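You operate a simulated robot arm through the tools that you are given. There is no shell and no other tool. Be economical: measure what you need, move in short steps, check, and stop when the job is done.

The job below is to be done with a simulated robot arm. You get a single attempt, and the scene is never put back.

## Task
Pour the rice from the white cup into the small box and seat its lid.
Fine: nearly all of it; stand the cup back; the clips stay open.

Only the result counts: the job must be done as asked and must still hold three seconds after the hand-in. Knocking over, shifting, dropping, spilling or breaking anything else fails it. Lids that push on must go on centred and level and be pressed home; caps that screw on are set level and turned clockwise until they are tight.

## Robot
A 7-joint arm with a two-finger parallel gripper, fixed in place. Base frame: the origin is at the foot of the arm, x ahead of it, y to its left, z up; the work surface is at about z = 920. Units: mm, rad, N and s.
With the tool pointing down near the work surface it reaches from about 240 to 680 mm from the base axis. Its first joint turns from -1.152 to 1.152 rad. Payload 2.4 kg.
Tool frame: the origin (TCP) lies between the finger pads and is the grasp point; the fingertips stand 30 mm ahead of it; z points along the fingers, y is the line along which they close. The gripper opens to 94 mm. The fingers are 28 mm wide and 10 mm thick; the gripper's body (50 by 96 mm) begins 55 mm behind the TCP.
Orientation is that of the tool frame in the base frame, as a unit quaternion [w, x, y, z]. With the fingers straight down and closing along the base's y, the tool's x points along the base's -x, its y along +y and its z along -z.

## Interface
- The arm moves only by the tool arm_command. Its argument "motion" is a list of rows, each an object (a shift or turn left out is 0, a gripper value left out holds the last) with "translation": the shift along the tool's x, y, z in cm, a list of three; "delta_rot": the turn, a rotation vector about the tool's x, y, z in rad, a list of three. In form: [{"translation": [tx, ty, tz], "delta_rot": [ax, ay, az]}, ...]. A call has 1 to 12 rows; each row is the pose to reach, as a shift and turn from the pose commanded when the call began, along the tool's axes at that moment. "gripper" is the opening, from 0 (shut) to 1 (fully open), set as the call begins (left out, the last holds). Each row takes 0.2 s and may step no farther than 50 mm and 0.15 rad from the row before; otherwise, or with a gripper value out of range, the whole call is refused. A pose out of reach is approached as far as the arm can. The call stops where the force on the tool passes 40 N (or 10 N more than at its start, if that is more) or the arm is blocked; 0.2 s more then pass. Each finger travels about 153 mm/s and halts on what it meets, pressing with about 43 N; the grip force reading is that of the motor and also rises with nothing between the fingers. The clock runs only during rows and for 0.2 s after the last one: add rows that repeat a pose to give the fingers time. It gives the time, the measured TCP pose, the force on the tool (base axes), the opening and the grip force at its end, in the units of the frame above (readings bear some noise).
- Cameras (640 x 400 px; columns grow to the right, rows downward): "scene" is fixed at [55.1, 487.2, 1456.2]; the picture's right is [-0.59, -0.81, 0.00], its down [-0.37, 0.27, -0.89] and it looks along [0.72, -0.52, -0.46] (base axes); focal length 249 px, centre (320, 200). "wrist" rides on the gripper at [-37, 0, -58] in the tool frame; the picture's right is [0.00, -1.00, 0.00], its down [0.97, 0.00, -0.24] and it looks along [0.24, 0.00, 0.97] (tool axes); focal length 218 px, centre (320, 200). There is no depth. A picture from a camera that has moved, and an enlarged one, comes with that camera's place and axes in the base frame and with its lens.
- capture(camera): a new picture of that camera. It takes no simulated time.
- inspect(camera, box): a new picture of the part [left, top, right, bottom] of that camera's present view, enlarged. It takes no simulated time.
- finish_job(): hands the job in; it is judged then, once.

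Go step by step. Nothing tells you positions but the pictures and the camera data: compare them with the known pose of the tool, close in by small moves and look again before you grip or let go. The budget is 120 turns and 68 pictures, counting those below and the enlarged ones. Unless the task says otherwise, let go and move clear before handing in, and close with one line.

The tools are called after "Emit:" as a command line: name --argument value ..., lists and objects as JSON in quotes. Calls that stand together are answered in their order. arm_command: Moves the arm, as the interface text tells. Its arguments: {"type":"object","properties":{"motion":{"type":"array","items":{"type":"object","properties":{"translation":{"type":"array","items":{"type":"number"}},"delta_rot":{"type":"array","items":{"type":"number"}}}}},"gripper":{"type":"number"}},"required":["motion"]} The other tools are called the same way: capture (camera) takes a picture; inspect (camera, box) takes an enlarged picture of a part of a camera's view; finish_job () hands the job in.

At the start:

```text
time_s: 0.0
position: [392.3, 62.1, 1311.3]
tcp_rot: [0.0, 0.0, 1.0, 0.0]
wrist_force: [0.7, 0.2, 0.9]
gripper_width: 94.0
grip_force: 0.1
```

scene: 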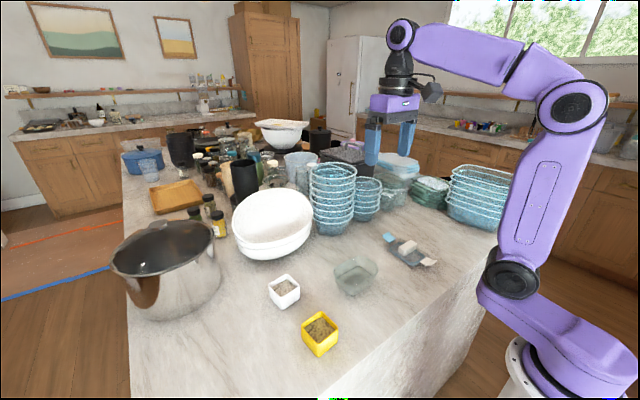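
wrist: 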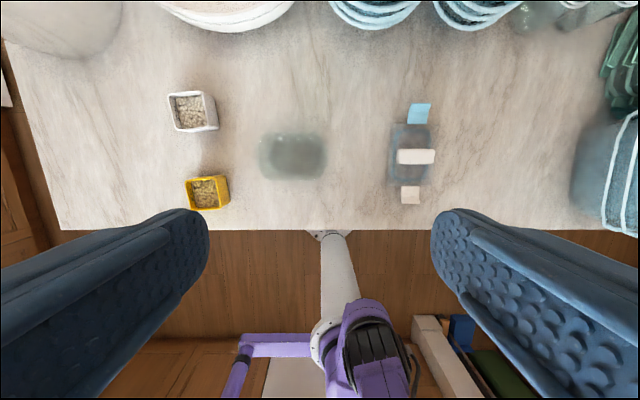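

I see the white cup (rice) at roughly (495, 290), a yellow cup, a translucent small box near (412, 115) and what looks like its lid near (412, -117). I'll enlarge those first.

Emit:
inspect --camera "scene" --box '[250, 220, 450, 360]'

Emit:
inspect --camera "wrist" --box '[150, 80, 300, 220]'

Emit:
inspect --camera "wrist" --box '[350, 90, 470, 210]'

```text
2.86 times, centred on (350, 290) of scene
camera zoom: at [55.1, 487.2, 1456.2], right [-0.59, -0.81, 0.0], down [-0.37, 0.27, -0.89], along [0.72, -0.52, -0.46], focal length 712 px, centre (234, -57)
```

zoom: 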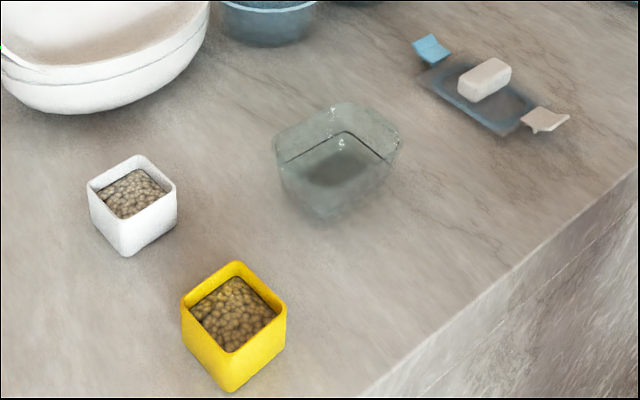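

```text
2.86 times, centred on (225, 150) of wrist
camera zoom: at [429.1, 61.0, 1369.3], right [0.0, -1.0, 0.0], down [-0.97, 0.0, 0.24], along [-0.24, 0.0, -0.97], focal length 624 px, centre (591, 343)
```

zoom: 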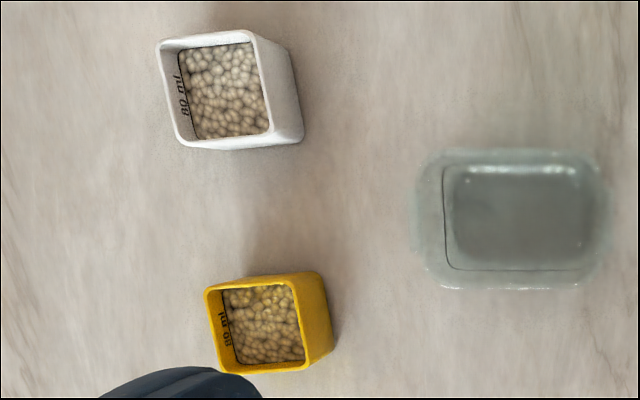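

```text
3.33 times, centred on (410, 150) of wrist
camera zoom: at [429.1, 61.0, 1369.3], right [0.0, -1.0, 0.0], down [-0.97, 0.0, 0.24], along [-0.24, 0.0, -0.97], focal length 728 px, centre (20, 367)
```

zoom: 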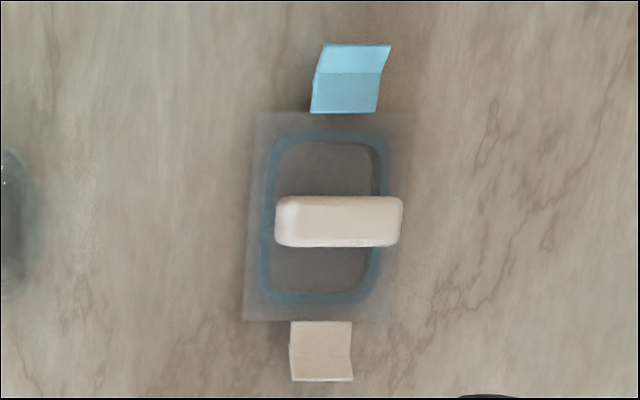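

The cup faces are nearly aligned with the base axes, and the lid has a bar handle with open clips at its ends. I'll pitch the tool 45° forward and move it behind and above the white cup for a closer look.

Emit:
arm_command --motion '[{"translation": [0.1, 2.7, 2.9], "delta_rot": [0, -0.098, 0]}, {"translation": [0.2, 5.4, 5.8], "delta_rot": [0, -0.196, 0]}, {"translation": [0.3, 8.1, 8.7], "delta_rot": [0, -0.294, 0]}, {"translation": [0.4, 10.8, 11.6], "delta_rot": [0, -0.392, 0]}, {"translation": [0.5, 13.5, 14.5], "delta_rot": [0, -0.49, 0]}, {"translation": [0.6, 16.2, 17.4], "delta_rot": [0, -0.589, 0]}, {"translation": [0.7, 18.9, 20.3], "delta_rot": [0, -0.687, 0]}, {"translation": [0.7, 21.5, 23], "delta_rot": [0, -0.785, 0]}]' --gripper 1

Emit:
capture --camera "wrist"

Emit:
capture --camera "scene"

```text
time_s: 1.8
position: [386.1, 275.4, 1078.4]
tcp_rot: [0.382, -0.002, 0.924, 0.0]
wrist_force: [-0.1, 0.2, 0.5]
gripper_width: 94.1
grip_force: 0.0
```

```text
62 pictures are left
camera wrist: at [372.1, 275.9, 1145.6], right [0.0, -1.0, 0.0], down [-0.86, 0.0, -0.52], along [0.52, 0.0, -0.86], focal length 218 px, centre (320, 200)
```

wrist: 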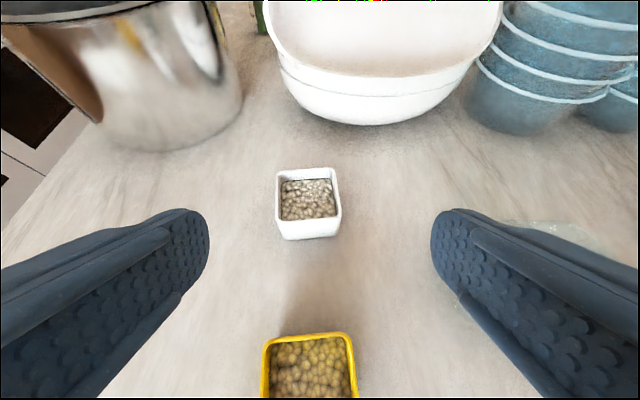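

```text
61 pictures are left
```

scene: 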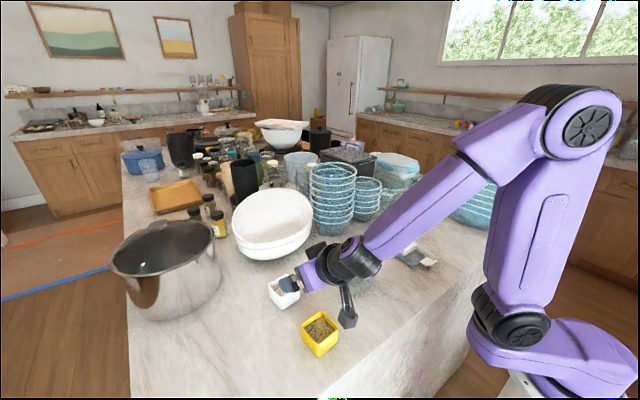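

The view is good. Something protrudes from the underside of the wrist, so I'll enlarge that before lowering anything near the yellow cup.

Emit:
inspect --camera "scene" --box '[250, 225, 390, 360]'

Emit:
inspect --camera "wrist" --box '[240, 150, 380, 260]'

```text
2.96 times, centred on (320, 292) of scene
camera zoom: at [55.1, 487.2, 1456.2], right [-0.59, -0.81, 0.0], down [-0.37, 0.27, -0.89], along [0.72, -0.52, -0.46], focal length 738 px, centre (320, -74)
```

zoom: 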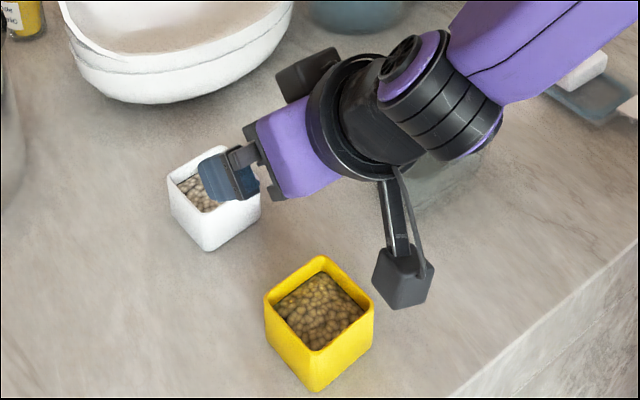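

```text
3.64 times, centred on (310, 205) of wrist
camera zoom: at [372.1, 275.9, 1145.6], right [0.0, -1.0, 0.0], down [-0.86, 0.0, -0.52], along [0.52, 0.0, -0.86], focal length 794 px, centre (356, 182)
```

zoom: 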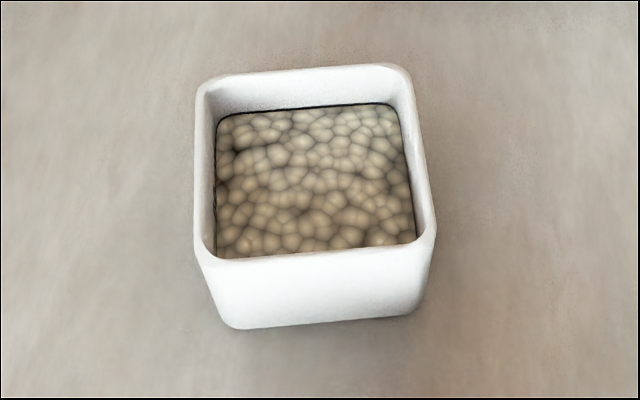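

The protrusion (block about 92 mm out on tool +x) would hit the table or yellow cup at the grasp. I'll roll the tool 180° so it rides on top, starting with part of the turn.

Emit:
arm_command --motion '[{"delta_rot": [0, 0, 0.14]}, {"delta_rot": [0, 0, 0.28]}, {"delta_rot": [0, 0, 0.42]}, {"delta_rot": [0, 0, 0.56]}, {"delta_rot": [0, 0, 0.7]}, {"delta_rot": [0, 0, 0.84]}, {"delta_rot": [0, 0, 0.98]}, {"delta_rot": [0, 0, 1.12]}, {"delta_rot": [0, 0, 1.26]}, {"delta_rot": [0, 0, 1.4]}, {"delta_rot": [0, 0, 1.5]}, {"delta_rot": [0, 0, 1.5708]}]'

```text
time_s: 4.4
position: [401.5, 260.3, 1130.4]
tcp_rot: [0.264, 0.654, 0.658, 0.265]
wrist_force: [-1.0, -0.1, 0.0]
gripper_width: 93.9
grip_force: 0.1
out of reach, approached as far as the arm can: row 8, 9, 10, 11, 12
```

The positive roll runs into a joint limit, so I'll go back and try the other way.

Emit:
arm_command --motion '[{"delta_rot": [0, 0, -0.14]}, {"delta_rot": [0, 0, -0.28]}, {"delta_rot": [0, 0, -0.42]}, {"delta_rot": [0, 0, -0.56]}, {"delta_rot": [0, 0, -0.7]}, {"delta_rot": [0, 0, -0.84]}, {"delta_rot": [0, 0, -0.98]}, {"delta_rot": [0, 0, -1.12]}, {"delta_rot": [0, 0, -1.26]}, {"delta_rot": [0, 0, -1.4]}, {"delta_rot": [0, 0, -1.5]}, {"delta_rot": [0, 0, -1.5708]}]'

Emit:
arm_command --motion '[{"delta_rot": [0, 0, -0.14]}, {"delta_rot": [0, 0, -0.28]}, {"delta_rot": [0, 0, -0.42]}, {"delta_rot": [0, 0, -0.56]}, {"delta_rot": [0, 0, -0.7]}, {"delta_rot": [0, 0, -0.84]}, {"delta_rot": [0, 0, -0.98]}, {"delta_rot": [0, 0, -1.12]}, {"delta_rot": [0, 0, -1.26]}, {"delta_rot": [0, 0, -1.4]}, {"delta_rot": [0, 0, -1.5]}, {"delta_rot": [0, 0, -1.5708]}]'

```text
time_s: 7.0
position: [400.8, 261.2, 1130.1]
tcp_rot: [0.383, -0.001, 0.924, 0.0]
wrist_force: [-0.9, 0.5, 0.5]
gripper_width: 94.1
grip_force: 0.1
```

```text
time_s: 9.6
position: [400.3, 261.2, 1127.9]
tcp_rot: [-0.27, 0.654, -0.653, 0.271]
wrist_force: [0.4, 0.4, 0.2]
gripper_width: 93.7
grip_force: 0.1
```

The negative roll works with no reach warning. I'll continue to the full 180°.

Emit:
arm_command --motion '[{"delta_rot": [0, 0, -0.14]}, {"delta_rot": [0, 0, -0.28]}, {"delta_rot": [0, 0, -0.42]}, {"delta_rot": [0, 0, -0.56]}, {"delta_rot": [0, 0, -0.7]}, {"delta_rot": [0, 0, -0.84]}, {"delta_rot": [0, 0, -0.98]}, {"delta_rot": [0, 0, -1.12]}, {"delta_rot": [0, 0, -1.26]}, {"delta_rot": [0, 0, -1.4]}, {"delta_rot": [0, 0, -1.5]}, {"delta_rot": [0, 0, -1.5708]}]'

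Emit:
capture --camera "wrist"

Emit:
capture --camera "scene"

```text
time_s: 12.2
position: [400.8, 260.8, 1129.5]
tcp_rot: [0.0, 0.924, 0.002, 0.382]
wrist_force: [0.0, 0.1, 0.1]
gripper_width: 93.7
grip_force: 0.2
```

```text
58 pictures are left
camera wrist: at [333.4, 261.1, 1144.4], right [0.0, 1.0, 0.0], down [0.52, 0.0, 0.86], along [0.86, 0.0, -0.52], focal length 218 px, centre (320, 200)
```

wrist: 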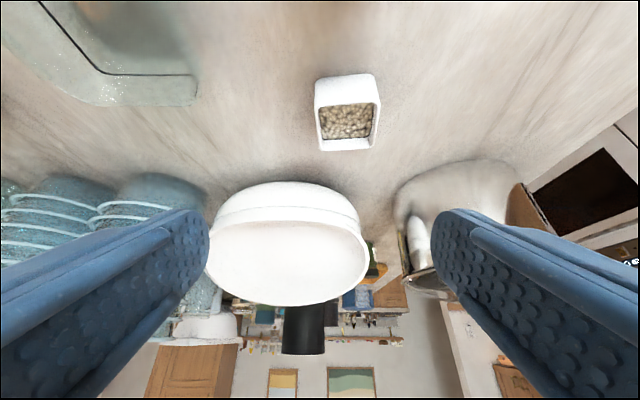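

```text
57 pictures are left
```

scene: 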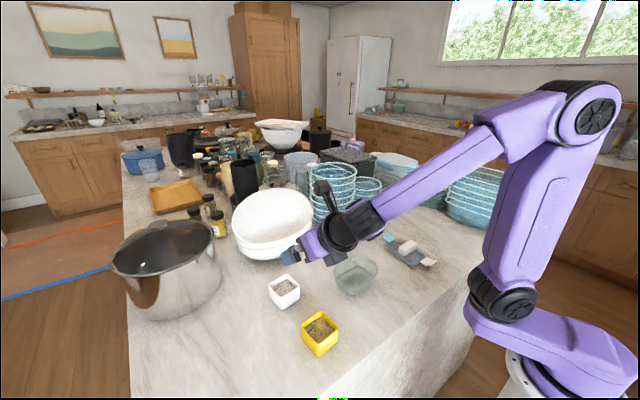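

The block is now on top and the cup is clear ahead: rim centre about (488, 288, 966), roughly 58 mm wide and turned about 4°. I'll align the tool to it at 40° pitch and come to a pre-grasp 90 mm back.

Emit:
arm_command --motion '[{"translation": [-1.97, -0.52, 2.11], "delta_rot": [0.013, 0.022, -0.013]}, {"translation": [-3.94, -1.05, 4.22], "delta_rot": [0.026, 0.044, -0.026]}, {"translation": [-5.91, -1.57, 6.34], "delta_rot": [0.04, 0.066, -0.04]}, {"translation": [-7.88, -2.1, 8.45], "delta_rot": [0.053, 0.087, -0.053]}, {"translation": [-7.88, -2.1, 8.45], "delta_rot": [0.053, 0.087, -0.053]}]'

Emit:
capture --camera "wrist"

Emit:
inspect --camera "scene" --box '[250, 210, 410, 360]'

```text
time_s: 13.4
position: [404.1, 284.0, 1014.2]
tcp_rot: [-0.015, 0.906, 0.036, 0.421]
wrist_force: [0.2, 0.0, 0.7]
gripper_width: 93.9
grip_force: 0.0
```

```text
56 pictures are left
camera wrist: at [335.9, 279.3, 1022.5], right [-0.08, 1.0, 0.0], down [0.44, 0.04, 0.9], along [0.9, 0.07, -0.44], focal length 218 px, centre (320, 200)
```

wrist: 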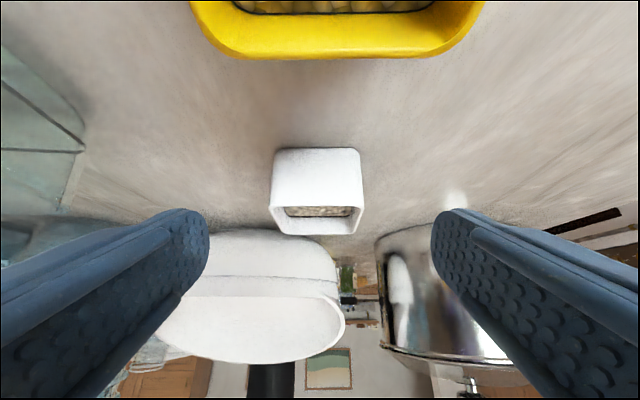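

```text
2.67 times, centred on (330, 285) of scene
camera zoom: at [55.1, 487.2, 1456.2], right [-0.59, -0.81, 0.0], down [-0.37, 0.27, -0.89], along [0.72, -0.52, -0.46], focal length 664 px, centre (293, -27)
```

zoom: 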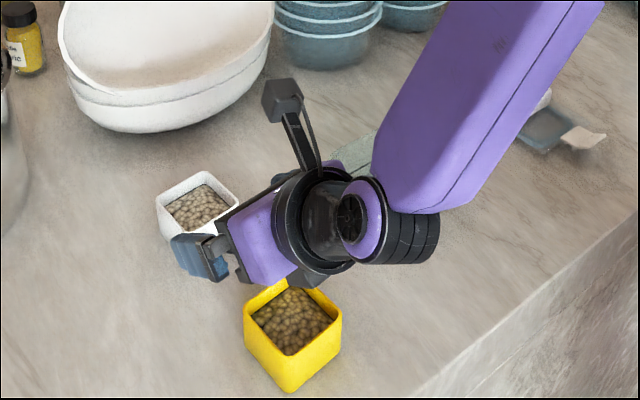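

Lateral alignment and yaw look right. To keep the camera clear of the yellow cup I'll go back to 45° pitch and aim a little forward, then slide in.

Emit:
arm_command --motion '[{"translation": [0.6, 0.1, 1.25], "delta_rot": [0, -0.044, 0]}, {"translation": [1.2, 0.2, 2.5], "delta_rot": [0, -0.087, 0]}, {"translation": [1.2, 0.2, 2.5], "delta_rot": [0, -0.087, 0]}]'

Emit:
arm_command --motion '[{"translation": [0, 0, 1.5]}, {"translation": [0, 0, 3.0]}, {"translation": [0, 0, 4.0]}, {"translation": [0, 0, 4.5]}]'

Emit:
capture --camera "wrist"

Emit:
inspect --camera "scene" --box '[250, 210, 410, 360]'

```text
time_s: 14.2
position: [432.1, 284.1, 1005.5]
tcp_rot: [-0.012, 0.923, 0.035, 0.382]
wrist_force: [-0.9, 0.4, -0.5]
gripper_width: 93.9
grip_force: 0.1
```

```text
time_s: 15.2
position: [464.7, 282.7, 975.6]
tcp_rot: [-0.012, 0.923, 0.035, 0.382]
wrist_force: [-0.8, 0.1, 0.1]
gripper_width: 94.3
grip_force: 0.0
```

```text
54 pictures are left
camera wrist: at [397.5, 280.1, 990.0], right [-0.08, 1.0, 0.0], down [0.52, 0.04, 0.86], along [0.85, 0.06, -0.52], focal length 218 px, centre (320, 200)
```

wrist: 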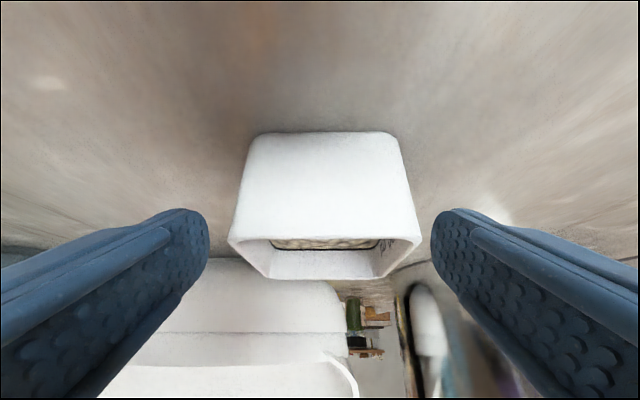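

```text
2.67 times, centred on (330, 285) of scene
camera zoom: at [55.1, 487.2, 1456.2], right [-0.59, -0.81, 0.0], down [-0.37, 0.27, -0.89], along [0.72, -0.52, -0.46], focal length 664 px, centre (293, -27)
```

zoom: 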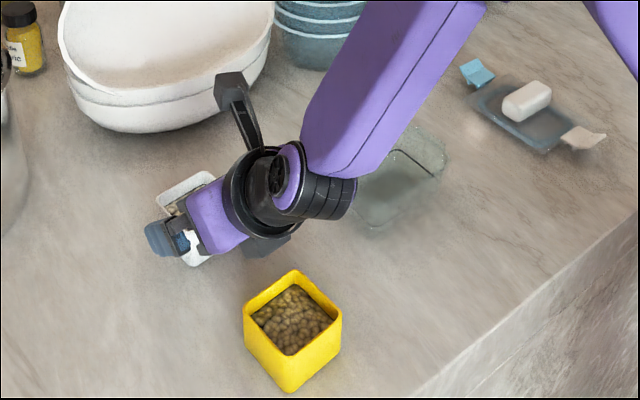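

The cup sits between the fingers about 1.5 mm to the +y side. I'll correct for that, advance 22 mm and close.

Emit:
arm_command --motion '[{"translation": [0, -0.15, 0.8]}, {"translation": [0, -0.15, 1.6]}, {"translation": [0, -0.15, 2.3]}, {"translation": [0, -0.15, 2.3]}]'

Emit:
arm_command --motion '[{"translation": [0, 0, 0]}, {"translation": [0, 0, 0]}, {"translation": [0, 0, 0]}, {"translation": [0, 0, 0]}]' --gripper 0

Emit:
capture --camera "wrist"

```text
time_s: 16.2
position: [479.1, 286.6, 957.5]
tcp_rot: [-0.013, 0.923, 0.035, 0.382]
wrist_force: [0.6, 0.4, -0.1]
gripper_width: 94.0
grip_force: 0.0
```

```text
time_s: 17.2
position: [479.5, 285.8, 957.1]
tcp_rot: [-0.013, 0.923, 0.035, 0.383]
wrist_force: [0.4, 0.2, 0.4]
gripper_width: 65.4
grip_force: 42.8
```

```text
52 pictures are left
camera wrist: at [412.4, 282.0, 972.9], right [-0.07, 1.0, 0.0], down [0.52, 0.04, 0.86], along [0.85, 0.06, -0.52], focal length 218 px, centre (320, 200)
```

wrist: 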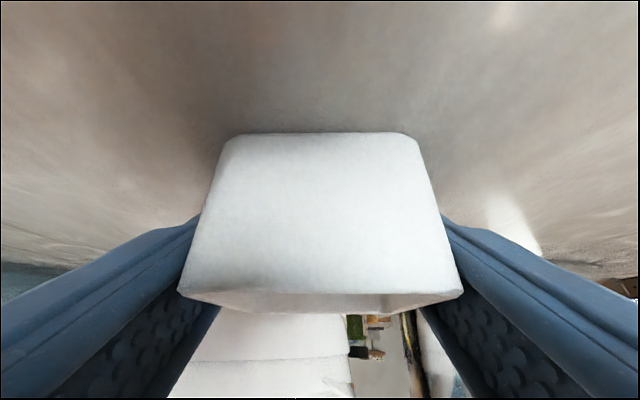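

The grip is firm at 65 mm. I'll lift straight up 150 mm.

Emit:
arm_command --motion '[{"translation": [0.7, 0, -0.7]}, {"translation": [2.5, 0, -2.5]}, {"translation": [5, 0, -5]}, {"translation": [7.5, 0, -7.5]}, {"translation": [10.6, 0, -10.6]}, {"translation": [10.6, 0, -10.6]}]'

Emit:
inspect --camera "scene" --box '[230, 160, 430, 340]'

```text
time_s: 18.6
position: [478.9, 286.0, 1108.3]
tcp_rot: [-0.013, 0.923, 0.035, 0.383]
wrist_force: [-0.4, 0.0, -0.6]
gripper_width: 65.3
grip_force: 43.2
```

```text
2.22 times, centred on (330, 250) of scene
camera zoom: at [55.1, 487.2, 1456.2], right [-0.59, -0.81, 0.0], down [-0.37, 0.27, -0.89], along [0.72, -0.52, -0.46], focal length 554 px, centre (298, 89)
```

zoom: 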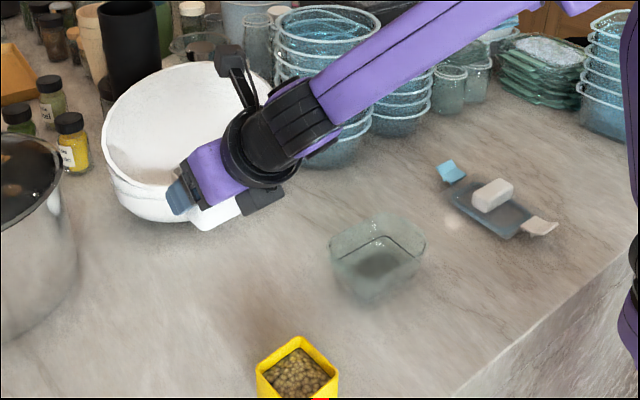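

The cup is up and level. I'll carry it over the box, yawing about -45° so that when tilted the hand stays radially behind the cup.

Emit:
arm_command --motion '[{"translation": [-1.23, 2.75, -0.81], "delta_rot": [-0.091, 0, 0.091]}, {"translation": [-2.47, 5.5, -1.62], "delta_rot": [-0.181, 0, 0.181]}, {"translation": [-3.7, 8.25, -2.43], "delta_rot": [-0.272, 0, 0.272]}, {"translation": [-4.93, 11.0, -3.24], "delta_rot": [-0.363, 0, 0.363]}, {"translation": [-6.17, 13.74, -4.05], "delta_rot": [-0.453, 0, 0.453]}, {"translation": [-7.4, 16.5, -4.86], "delta_rot": [-0.544, 0, 0.544]}, {"translation": [-7.4, 16.5, -4.86], "delta_rot": [-0.544, 0, 0.544]}]'

Emit:
capture --camera "wrist"

Emit:
inspect --camera "scene" --box '[270, 140, 470, 310]'

```text
time_s: 20.2
position: [407.3, 114.0, 1088.7]
tcp_rot: [0.132, 0.868, -0.314, 0.36]
wrist_force: [0.3, 0.4, -0.7]
gripper_width: 65.3
grip_force: 43.6
```

```text
50 pictures are left
camera wrist: at [356.4, 157.1, 1104.0], right [0.64, 0.77, 0.0], down [0.4, -0.33, 0.86], along [0.66, -0.55, -0.51], focal length 218 px, centre (320, 200)
```

wrist: 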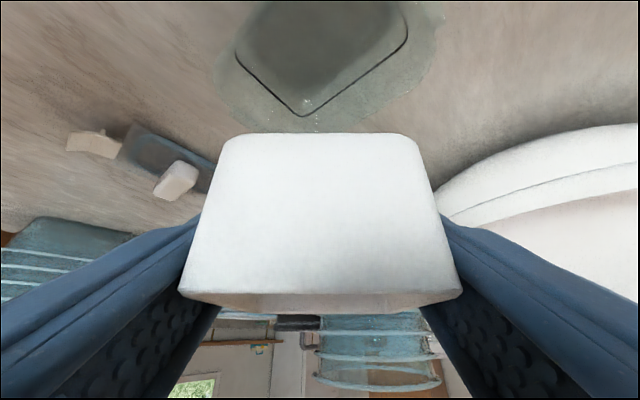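

```text
2.35 times, centred on (370, 225) of scene
camera zoom: at [55.1, 487.2, 1456.2], right [-0.59, -0.81, 0.0], down [-0.37, 0.27, -0.89], along [0.72, -0.52, -0.46], focal length 586 px, centre (202, 141)
```

zoom: 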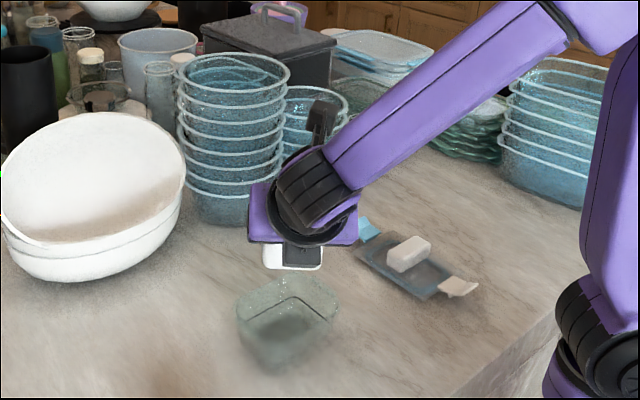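

The box corner projects where I expected it, so the cup is over the box. I'll tilt about 35° first as a reach test.

Emit:
arm_command --motion '[{"delta_rot": [0.1, 0, 0.1]}, {"delta_rot": [0.2, 0, 0.2]}, {"delta_rot": [0.3, 0, 0.3]}, {"delta_rot": [0.4, 0, 0.4]}, {"delta_rot": [0.4, 0, 0.4]}]'

Emit:
inspect --camera "scene" --box '[270, 140, 470, 310]'

```text
time_s: 21.4
position: [405.9, 114.9, 1088.8]
tcp_rot: [-0.117, 0.798, -0.401, 0.434]
wrist_force: [0.4, -0.2, -1.1]
gripper_width: 65.5
grip_force: 42.9
```

```text
2.35 times, centred on (370, 225) of scene
camera zoom: at [55.1, 487.2, 1456.2], right [-0.59, -0.81, 0.0], down [-0.37, 0.27, -0.89], along [0.72, -0.52, -0.46], focal length 586 px, centre (202, 141)
```

zoom: 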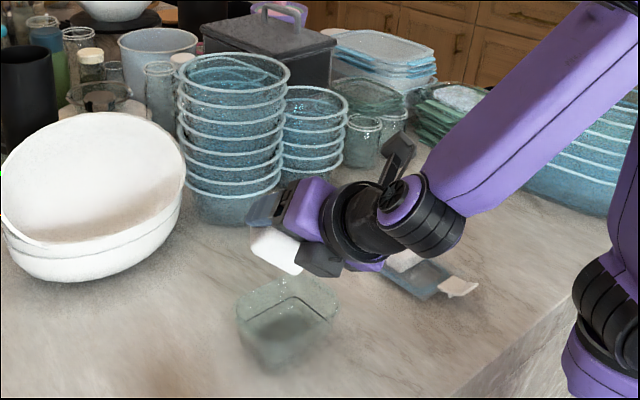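

The tilt tracks well and the rim stays over the box. Next I'll tilt to about 60° while pulling the cup back 25 mm so the lip stays centred.

Emit:
arm_command --motion '[{"translation": [-0.3, -0.7, 0.3], "delta_rot": [0.08, 0, 0.08]}, {"translation": [-0.6, -1.4, 0.6], "delta_rot": [0.16, 0, 0.16]}, {"translation": [-0.95, -2.1, 0.95], "delta_rot": [0.24, 0, 0.24]}, {"translation": [-0.95, -2.1, 0.95], "delta_rot": [0.29, 0, 0.29]}, {"translation": [-0.95, -2.1, 0.95], "delta_rot": [0.34, 0, 0.34]}, {"translation": [-0.95, -2.1, 0.95], "delta_rot": [0.34, 0, 0.34]}]'

Emit:
inspect --camera "scene" --box '[300, 180, 440, 310]'

Emit:
capture --camera "wrist"

```text
time_s: 22.8
position: [421.3, 135.0, 1090.3]
tcp_rot: [-0.322, 0.687, -0.451, 0.469]
wrist_force: [0.3, 0.0, -1.1]
gripper_width: 65.1
grip_force: 42.4
```

```text
3.08 times, centred on (370, 245) of scene
camera zoom: at [55.1, 487.2, 1456.2], right [-0.59, -0.81, 0.0], down [-0.37, 0.27, -0.89], along [0.72, -0.52, -0.46], focal length 766 px, centre (166, 62)
```

zoom: 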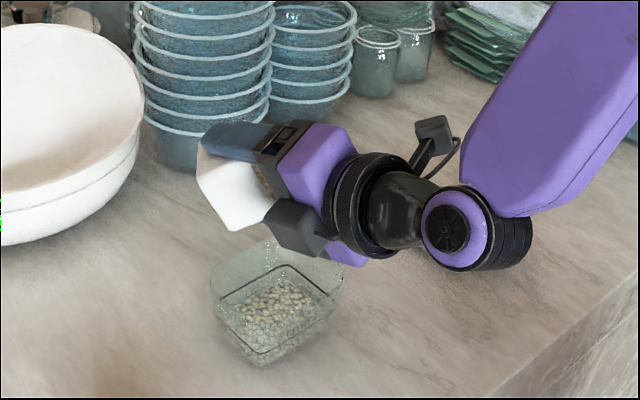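

```text
46 pictures are left
camera wrist: at [361.4, 167.7, 1098.1], right [0.32, 0.39, 0.86], down [-0.08, -0.9, 0.43], along [0.94, -0.2, -0.26], focal length 218 px, centre (320, 200)
```

wrist: 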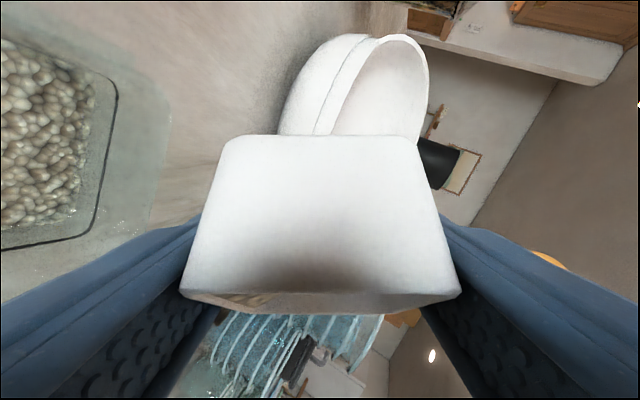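

Rice is landing inside the box with none outside. I'll continue to 90°, following the lip.

Emit:
arm_command --motion '[{"translation": [0.17, 0.14, -0.17], "delta_rot": [0.074, 0, 0.074]}, {"translation": [0.34, 0.28, -0.34], "delta_rot": [0.148, 0, 0.148]}, {"translation": [0.51, 0.42, -0.51], "delta_rot": [0.222, 0, 0.222]}, {"translation": [0.68, 0.56, -0.68], "delta_rot": [0.296, 0, 0.296]}, {"translation": [0.86, 0.7, -0.86], "delta_rot": [0.37, 0, 0.37]}, {"translation": [0.86, 0.7, -0.86], "delta_rot": [0.37, 0, 0.37]}]'

Emit:
inspect --camera "scene" --box '[300, 180, 440, 310]'

```text
time_s: 24.2
position: [413.3, 124.1, 1092.4]
tcp_rot: [-0.521, 0.524, -0.476, 0.477]
wrist_force: [-0.3, -0.3, -0.4]
gripper_width: 65.2
grip_force: 43.3
```

```text
3.08 times, centred on (370, 245) of scene
camera zoom: at [55.1, 487.2, 1456.2], right [-0.59, -0.81, 0.0], down [-0.37, 0.27, -0.89], along [0.72, -0.52, -0.46], focal length 766 px, centre (166, 62)
```

zoom: 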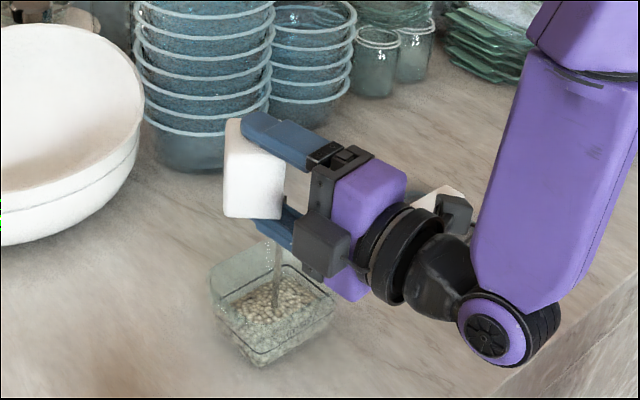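

A clean stream is falling into the box. I'll tilt on to about 125°.

Emit:
arm_command --motion '[{"translation": [0.19, 0, -0.19], "delta_rot": [0.062, 0, 0.062]}, {"translation": [0.38, 0, -0.38], "delta_rot": [0.124, 0, 0.124]}, {"translation": [0.57, 0, -0.57], "delta_rot": [0.186, 0, 0.186]}, {"translation": [0.76, 0, -0.76], "delta_rot": [0.248, 0, 0.248]}, {"translation": [0.95, 0, -0.95], "delta_rot": [0.31, 0, 0.31]}, {"translation": [1.14, 0, -1.14], "delta_rot": [0.372, 0, 0.372]}, {"translation": [1.34, 0, -1.34], "delta_rot": [0.432, 0, 0.432]}, {"translation": [1.34, 0, -1.34], "delta_rot": [0.432, 0, 0.432]}, {"translation": [1.34, 0, -1.34], "delta_rot": [0.432, 0, 0.432]}]'

Emit:
inspect --camera "scene" --box '[300, 180, 440, 310]'

```text
time_s: 26.2
position: [400.4, 110.4, 1090.1]
tcp_rot: [0.71, -0.286, 0.463, -0.446]
wrist_force: [0.6, 0.0, -0.9]
gripper_width: 65.2
grip_force: 43.7
```

```text
3.08 times, centred on (370, 245) of scene
camera zoom: at [55.1, 487.2, 1456.2], right [-0.59, -0.81, 0.0], down [-0.37, 0.27, -0.89], along [0.72, -0.52, -0.46], focal length 766 px, centre (166, 62)
```

zoom: 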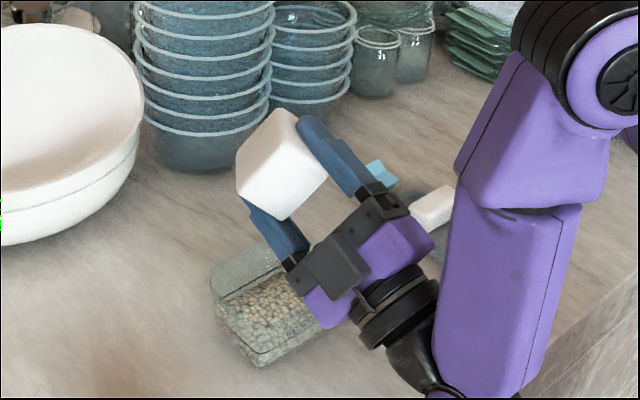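

Nearly done pouring. I'll tip to about 142° with a slight raise and hold to drain, then check.

Emit:
arm_command --motion '[{"translation": [-0.05, -0.56, 0.05], "delta_rot": [0.07, 0, 0.07]}, {"translation": [-0.1, -1.12, 0.1], "delta_rot": [0.14, 0, 0.14]}, {"translation": [-0.14, -1.69, 0.14], "delta_rot": [0.21, 0, 0.21]}, {"translation": [-0.14, -1.69, 0.14], "delta_rot": [0.21, 0, 0.21]}, {"translation": [-0.14, -1.69, 0.14], "delta_rot": [0.21, 0, 0.21]}, {"translation": [-0.14, -1.69, 0.14], "delta_rot": [0.21, 0, 0.21]}, {"translation": [-0.14, -1.69, 0.14], "delta_rot": [0.21, 0, 0.21]}]'

Emit:
inspect --camera "scene" --box '[300, 180, 440, 310]'

Emit:
capture --camera "wrist"

```text
time_s: 27.8
position: [430.9, 130.3, 1131.7]
tcp_rot: [0.777, -0.162, 0.444, -0.415]
wrist_force: [0.6, -0.4, 0.0]
gripper_width: 65.3
grip_force: 42.8
out of reach, approached as far as the arm can: row 1, 2, 3, 4, 5, 6, 7
```

```text
3.08 times, centred on (370, 245) of scene
camera zoom: at [55.1, 487.2, 1456.2], right [-0.59, -0.81, 0.0], down [-0.37, 0.27, -0.89], along [0.72, -0.52, -0.46], focal length 766 px, centre (166, 62)
```

zoom: 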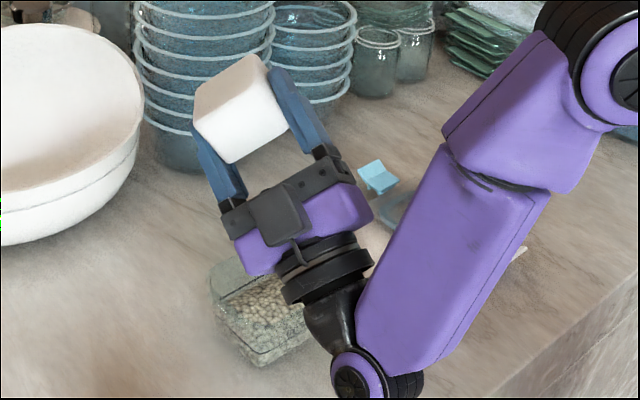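

```text
42 pictures are left
camera wrist: at [373.9, 167.6, 1120.4], right [-0.5, -0.6, 0.62], down [0.05, -0.74, -0.67], along [0.86, -0.3, 0.4], focal length 218 px, centre (320, 200)
```

wrist: 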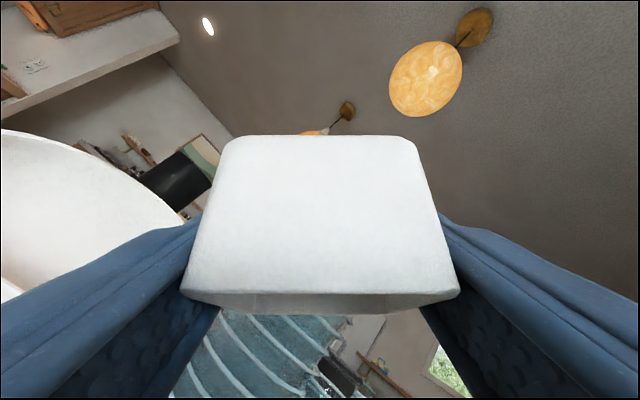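

The last tilt hit a reach limit and the cup drifted about 30 mm. I'll check for spilled grains before moving back upright.

Emit:
inspect --camera "scene" --box '[310, 210, 420, 310]'

Emit:
arm_command --motion '[{"delta_rot": [-0.1, 0, -0.1]}, {"delta_rot": [-0.2, 0, -0.2]}, {"delta_rot": [-0.3, 0, -0.3]}, {"delta_rot": [-0.4, 0, -0.4]}, {"delta_rot": [-0.5, 0, -0.5]}, {"delta_rot": [-0.6, 0, -0.6]}, {"delta_rot": [-0.7, 0, -0.7]}, {"delta_rot": [-0.8, 0, -0.8]}, {"delta_rot": [-0.9, 0, -0.9]}, {"delta_rot": [-1.0, 0, -1.0]}, {"delta_rot": [-1.0, 0, -1.0]}]'

Emit:
capture --camera "scene"

```text
4.00 times, centred on (365, 260) of scene
camera zoom: at [55.1, 487.2, 1456.2], right [-0.59, -0.81, 0.0], down [-0.37, 0.27, -0.89], along [0.72, -0.52, -0.46], focal length 996 px, centre (140, -40)
```

zoom: 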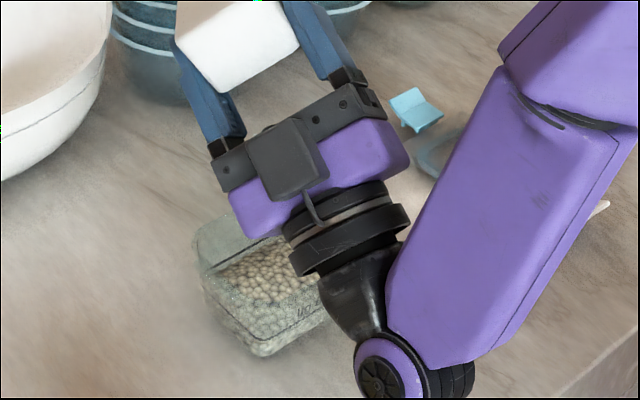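

```text
time_s: 30.2
position: [427.0, 131.6, 1130.1]
tcp_rot: [-0.327, 0.684, -0.452, 0.47]
wrist_force: [-0.8, -0.3, 0.6]
gripper_width: 65.3
grip_force: 43.3
```

```text
40 pictures are left
```

scene: 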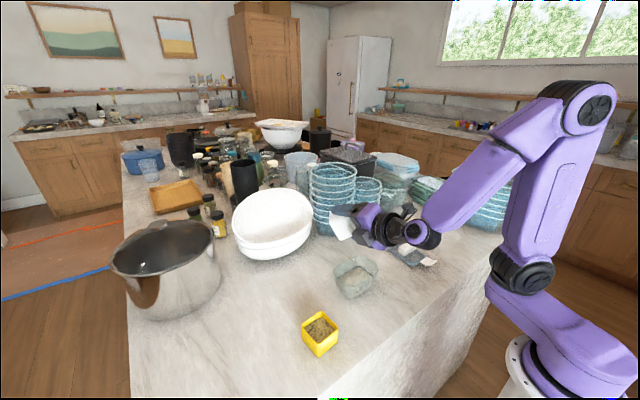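

No spill visible. I'll bring the cup upright.

Emit:
arm_command --motion '[{"delta_rot": [-0.1, 0, -0.1]}, {"delta_rot": [-0.2, 0, -0.2]}, {"delta_rot": [-0.3, 0, -0.3]}, {"delta_rot": [-0.4, 0, -0.4]}, {"delta_rot": [-0.5, 0, -0.5]}, {"delta_rot": [-0.6, 0, -0.6]}, {"delta_rot": [-0.7, 0, -0.7]}, {"delta_rot": [-0.75, 0, -0.75]}, {"delta_rot": [-0.75, 0, -0.75]}]'

Emit:
inspect --camera "scene" --box '[280, 180, 440, 310]'

```text
time_s: 32.2
position: [429.1, 131.4, 1128.6]
tcp_rot: [0.13, 0.869, -0.314, 0.361]
wrist_force: [-0.2, 0.1, -0.8]
gripper_width: 65.3
grip_force: 43.0
```

```text
3.08 times, centred on (360, 245) of scene
camera zoom: at [55.1, 487.2, 1456.2], right [-0.59, -0.81, 0.0], down [-0.37, 0.27, -0.89], along [0.72, -0.52, -0.46], focal length 766 px, centre (197, 62)
```

zoom: 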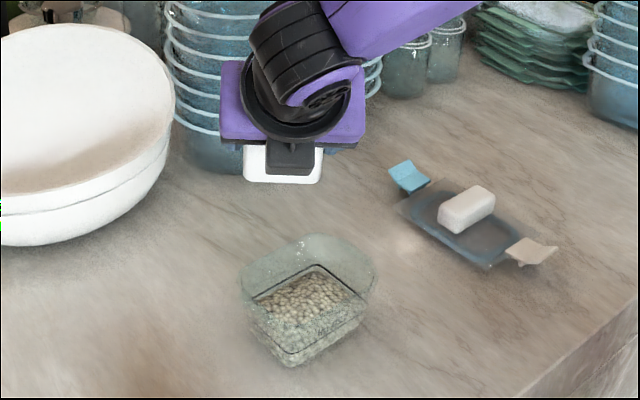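

The cup is upright, the rice is in the box and the table is clean. I'll carry the cup back above its original spot.

Emit:
arm_command --motion '[{"translation": [-0.97, -2.52, -0.46], "delta_rot": [0.091, 0, -0.091]}, {"translation": [-1.93, -5.03, -0.92], "delta_rot": [0.181, 0, -0.181]}, {"translation": [-2.9, -7.55, -1.38], "delta_rot": [0.272, 0, -0.272]}, {"translation": [-3.87, -10.07, -1.83], "delta_rot": [0.363, 0, -0.363]}, {"translation": [-4.83, -12.58, -2.29], "delta_rot": [0.453, 0, -0.453]}, {"translation": [-5.8, -15.1, -2.75], "delta_rot": [0.544, 0, -0.544]}, {"translation": [-5.8, -15.1, -2.75], "delta_rot": [0.544, 0, -0.544]}]'

```text
time_s: 33.8
position: [476.7, 287.6, 1110.1]
tcp_rot: [-0.014, 0.923, 0.035, 0.383]
wrist_force: [-0.5, -0.1, -0.3]
gripper_width: 65.6
grip_force: 43.1
```

Orientation is identical to the grasp pose. I'll lower the cup to its original place.

Emit:
arm_command --motion '[{"translation": [-2.6, 0.16, 2.8]}, {"translation": [-5.2, 0.16, 5.5]}, {"translation": [-7.8, 0.16, 8.1]}, {"translation": [-9.2, 0.16, 9.5]}, {"translation": [-10.0, 0.16, 10.3]}, {"translation": [-10.5, 0.16, 10.84]}, {"translation": [-10.5, 0.16, 10.84]}]'

Emit:
inspect --camera "scene" --box '[230, 220, 370, 350]'

Emit:
capture --camera "wrist"

```text
time_s: 35.4
position: [481.7, 285.7, 957.5]
tcp_rot: [-0.015, 0.923, 0.035, 0.384]
wrist_force: [-0.5, -0.7, 3.4]
gripper_width: 65.3
grip_force: 42.8
```

```text
3.08 times, centred on (300, 285) of scene
camera zoom: at [55.0, 487.2, 1456.2], right [-0.59, -0.81, 0.0], down [-0.37, 0.27, -0.89], along [0.72, -0.52, -0.46], focal length 766 px, centre (382, -62)
```

zoom: 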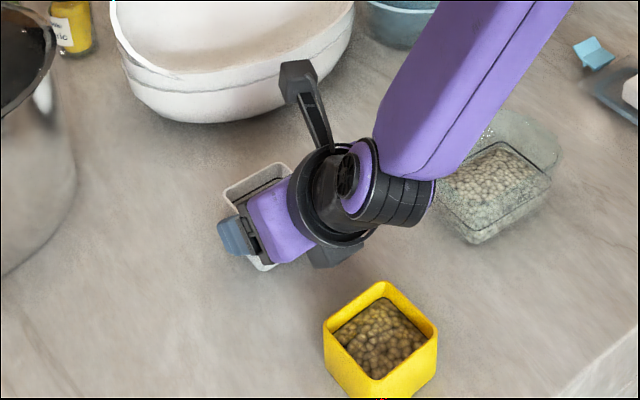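

```text
37 pictures are left
camera wrist: at [414.9, 281.1, 972.9], right [-0.07, 1.0, 0.0], down [0.51, 0.04, 0.86], along [0.86, 0.06, -0.51], focal length 218 px, centre (320, 200)
```

wrist: 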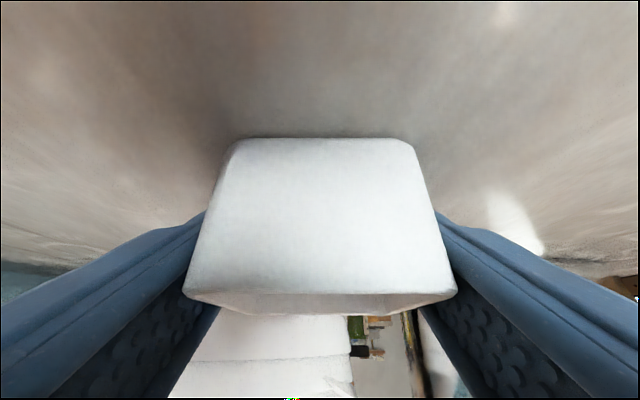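

The cup is touching the surface (3.4 N). I'll release it, then back out along the tool axis.

Emit:
arm_command --motion '[{"translation": [0, 0, 0]}, {"translation": [0, 0, 0]}, {"translation": [0, 0, 0]}]' --gripper 1

Emit:
arm_command --motion '[{"translation": [0, 0, -2]}, {"translation": [0, 0, -5]}, {"translation": [0, 0, -9]}, {"translation": [2.5, 0, -13]}, {"translation": [5, 0, -16]}]'

Emit:
inspect --camera "scene" --box '[230, 220, 370, 350]'

Emit:
capture --camera "wrist"

```text
time_s: 36.2
position: [482.9, 284.4, 958.6]
tcp_rot: [-0.014, 0.923, 0.035, 0.383]
wrist_force: [0.3, 0.0, 0.4]
gripper_width: 93.7
grip_force: 0.0
```

```text
time_s: 37.4
position: [407.0, 278.8, 1104.0]
tcp_rot: [-0.014, 0.923, 0.035, 0.384]
wrist_force: [-0.5, -0.2, 0.4]
gripper_width: 94.3
grip_force: 0.1
```

```text
3.08 times, centred on (300, 285) of scene
camera zoom: at [55.1, 487.2, 1456.2], right [-0.59, -0.81, 0.0], down [-0.37, 0.27, -0.89], along [0.72, -0.52, -0.46], focal length 766 px, centre (382, -62)
```

zoom: 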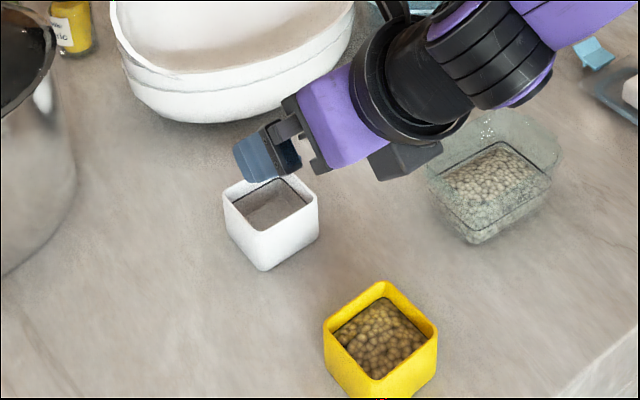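

```text
35 pictures are left
camera wrist: at [339.1, 275.3, 1119.5], right [-0.08, 1.0, 0.0], down [0.51, 0.04, 0.86], along [0.85, 0.06, -0.52], focal length 218 px, centre (320, 200)
```

wrist: 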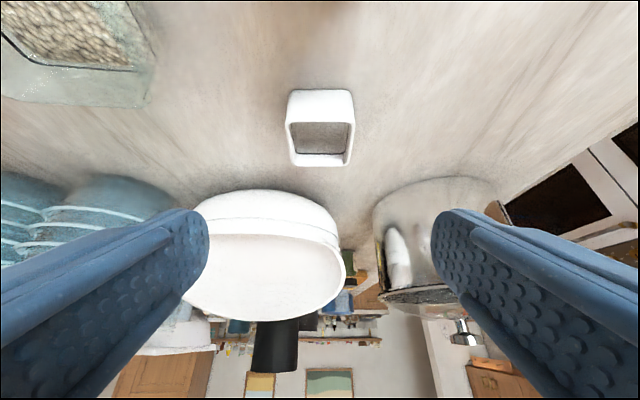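

The cup stands empty at its spot. Now for the lid: I'll point the tool straight down and roll it so the fingers close along x, above the lid.

Emit:
arm_command --motion '[{"translation": [0.6, 3.03, -0.81], "delta_rot": [0, -0.131, 0]}, {"translation": [1.2, 6.06, -1.62], "delta_rot": [0, -0.262, 0]}, {"translation": [1.8, 9.09, -2.43], "delta_rot": [0, -0.393, 0]}, {"translation": [2.4, 12.12, -3.24], "delta_rot": [0, -0.524, 0]}, {"translation": [3.0, 15.15, -4.05], "delta_rot": [0, -0.655, 0]}, {"translation": [3.63, 18.18, -4.85], "delta_rot": [0, -0.785, 0]}, {"translation": [3.63, 18.18, -4.85], "delta_rot": [0, -0.785, 0]}]'

Emit:
arm_command --motion '[{"translation": [-0.11, 1.5, 0.1], "delta_rot": [0, 0, 0.137]}, {"translation": [-0.23, 3.0, 0.2], "delta_rot": [0, 0, 0.274]}, {"translation": [-0.34, 4.5, 0.3], "delta_rot": [0, 0, 0.411]}, {"translation": [-0.45, 6.1, 0.5], "delta_rot": [0, 0, 0.548]}, {"translation": [-0.57, 7.6, 0.6], "delta_rot": [0, 0, 0.685]}, {"translation": [-0.68, 9.1, 0.7], "delta_rot": [0, 0, 0.822]}, {"translation": [-0.79, 10.6, 0.8], "delta_rot": [0, 0, 0.959]}, {"translation": [-0.91, 12.1, 0.9], "delta_rot": [0, 0, 1.096]}, {"translation": [-1.02, 13.6, 1.0], "delta_rot": [0, 0, 1.233]}, {"translation": [-1.13, 15.1, 1.2], "delta_rot": [0, 0, 1.37]}, {"translation": [-1.25, 16.6, 1.3], "delta_rot": [0, 0, 1.507]}, {"translation": [-1.36, 18.15, 1.4], "delta_rot": [0, 0, 1.646]}]'

Emit:
capture --camera "wrist"

Emit:
capture --camera "scene"

```text
time_s: 39.0
position: [409.4, 97.0, 1168.0]
tcp_rot: [0.0, 0.999, 0.038, 0.0]
wrist_force: [-0.8, -0.5, -0.4]
gripper_width: 94.0
grip_force: 0.1
```

```text
time_s: 41.6
position: [408.4, -86.2, 1151.8]
tcp_rot: [-0.001, -0.706, 0.708, -0.001]
wrist_force: [0.2, 0.0, 0.6]
gripper_width: 94.1
grip_force: 0.0
```

```text
34 pictures are left
camera wrist: at [408.3, -48.5, 1210.1], right [1.0, 0.0, 0.0], down [0.0, -0.97, 0.24], along [0.0, -0.24, -0.97], focal length 218 px, centre (320, 200)
```

wrist: 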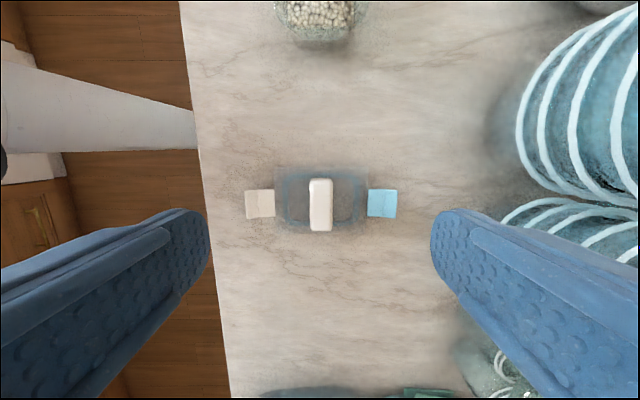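

```text
33 pictures are left
```

scene: 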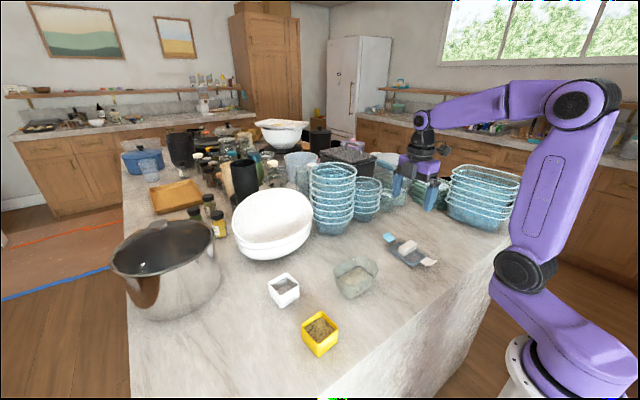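

The lid is right below. I'll enlarge it for precise measurement.

Emit:
inspect --camera "wrist" --box '[235, 150, 405, 250]'

Emit:
inspect --camera "scene" --box '[325, 220, 445, 310]'

```text
3.76 times, centred on (320, 200) of wrist
camera zoom: at [408.3, -48.5, 1210.1], right [1.0, 0.0, 0.0], down [0.0, -0.97, 0.24], along [0.0, -0.24, -0.97], focal length 822 px, centre (320, 200)
```

zoom: 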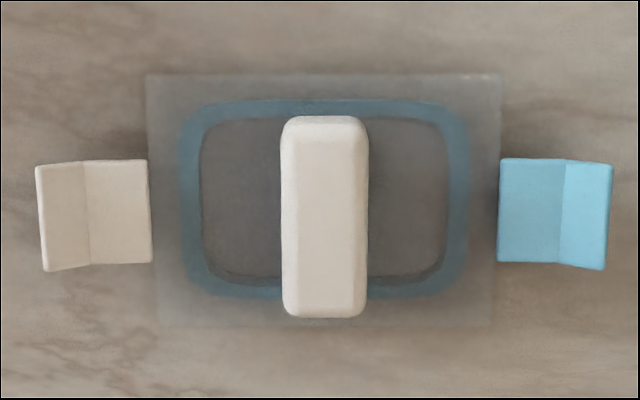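

```text
4.44 times, centred on (385, 265) of scene
camera zoom: at [55.1, 487.2, 1456.2], right [-0.59, -0.81, 0.0], down [-0.37, 0.27, -0.89], along [0.72, -0.52, -0.46], focal length 1107 px, centre (31, -89)
```

zoom: 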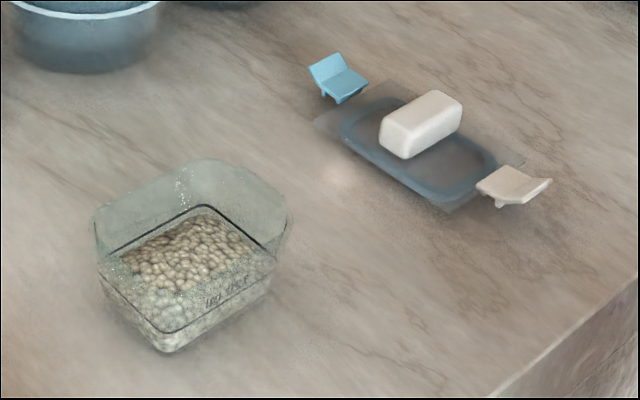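

The handle centre is about (410, -115.5), its top near z 957, 26 mm wide along x and 63 mm along y. I'll descend above it with a narrower opening and check.

Emit:
arm_command --motion '[{"translation": [0.75, -0.04, 3.6]}, {"translation": [1.5, -0.08, 7.2]}, {"translation": [2.2, -0.12, 10.8]}, {"translation": [2.93, -0.16, 14.2]}, {"translation": [2.93, -0.16, 14.2]}]' --gripper 0.62

Emit:
capture --camera "wrist"

Emit:
inspect --camera "scene" --box '[345, 200, 465, 290]'

```text
time_s: 42.8
position: [410.3, -118.3, 1008.6]
tcp_rot: [0.0, 0.707, -0.707, 0.001]
wrist_force: [-0.9, -0.8, -0.4]
gripper_width: 58.5
grip_force: 0.1
```

```text
30 pictures are left
camera wrist: at [409.9, -79.7, 1067.0], right [1.0, 0.0, 0.0], down [0.0, -0.97, 0.24], along [0.0, -0.24, -0.97], focal length 218 px, centre (320, 200)
```

wrist: 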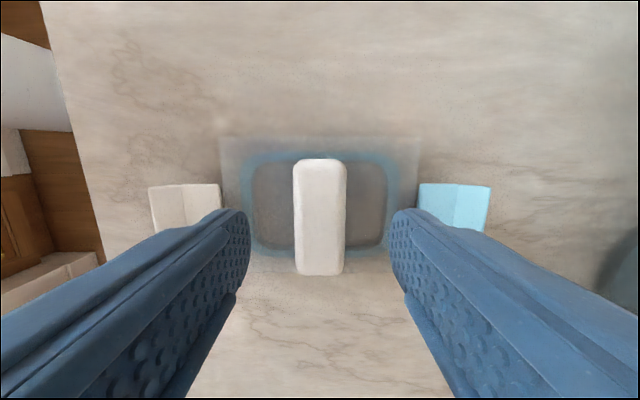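

```text
4.44 times, centred on (405, 245) of scene
camera zoom: at [55.1, 487.2, 1456.2], right [-0.59, -0.81, 0.0], down [-0.37, 0.27, -0.89], along [0.72, -0.52, -0.46], focal length 1107 px, centre (-58, 0)
```

zoom: 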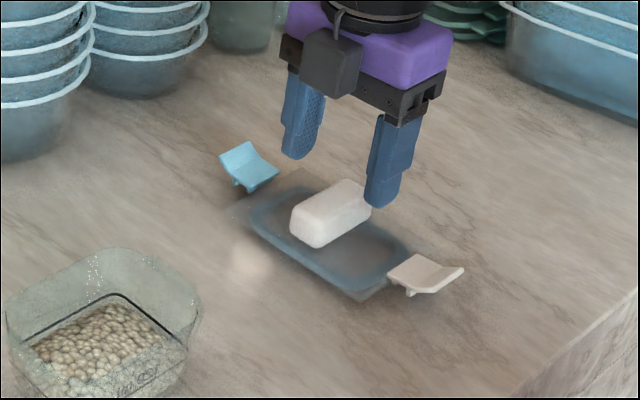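

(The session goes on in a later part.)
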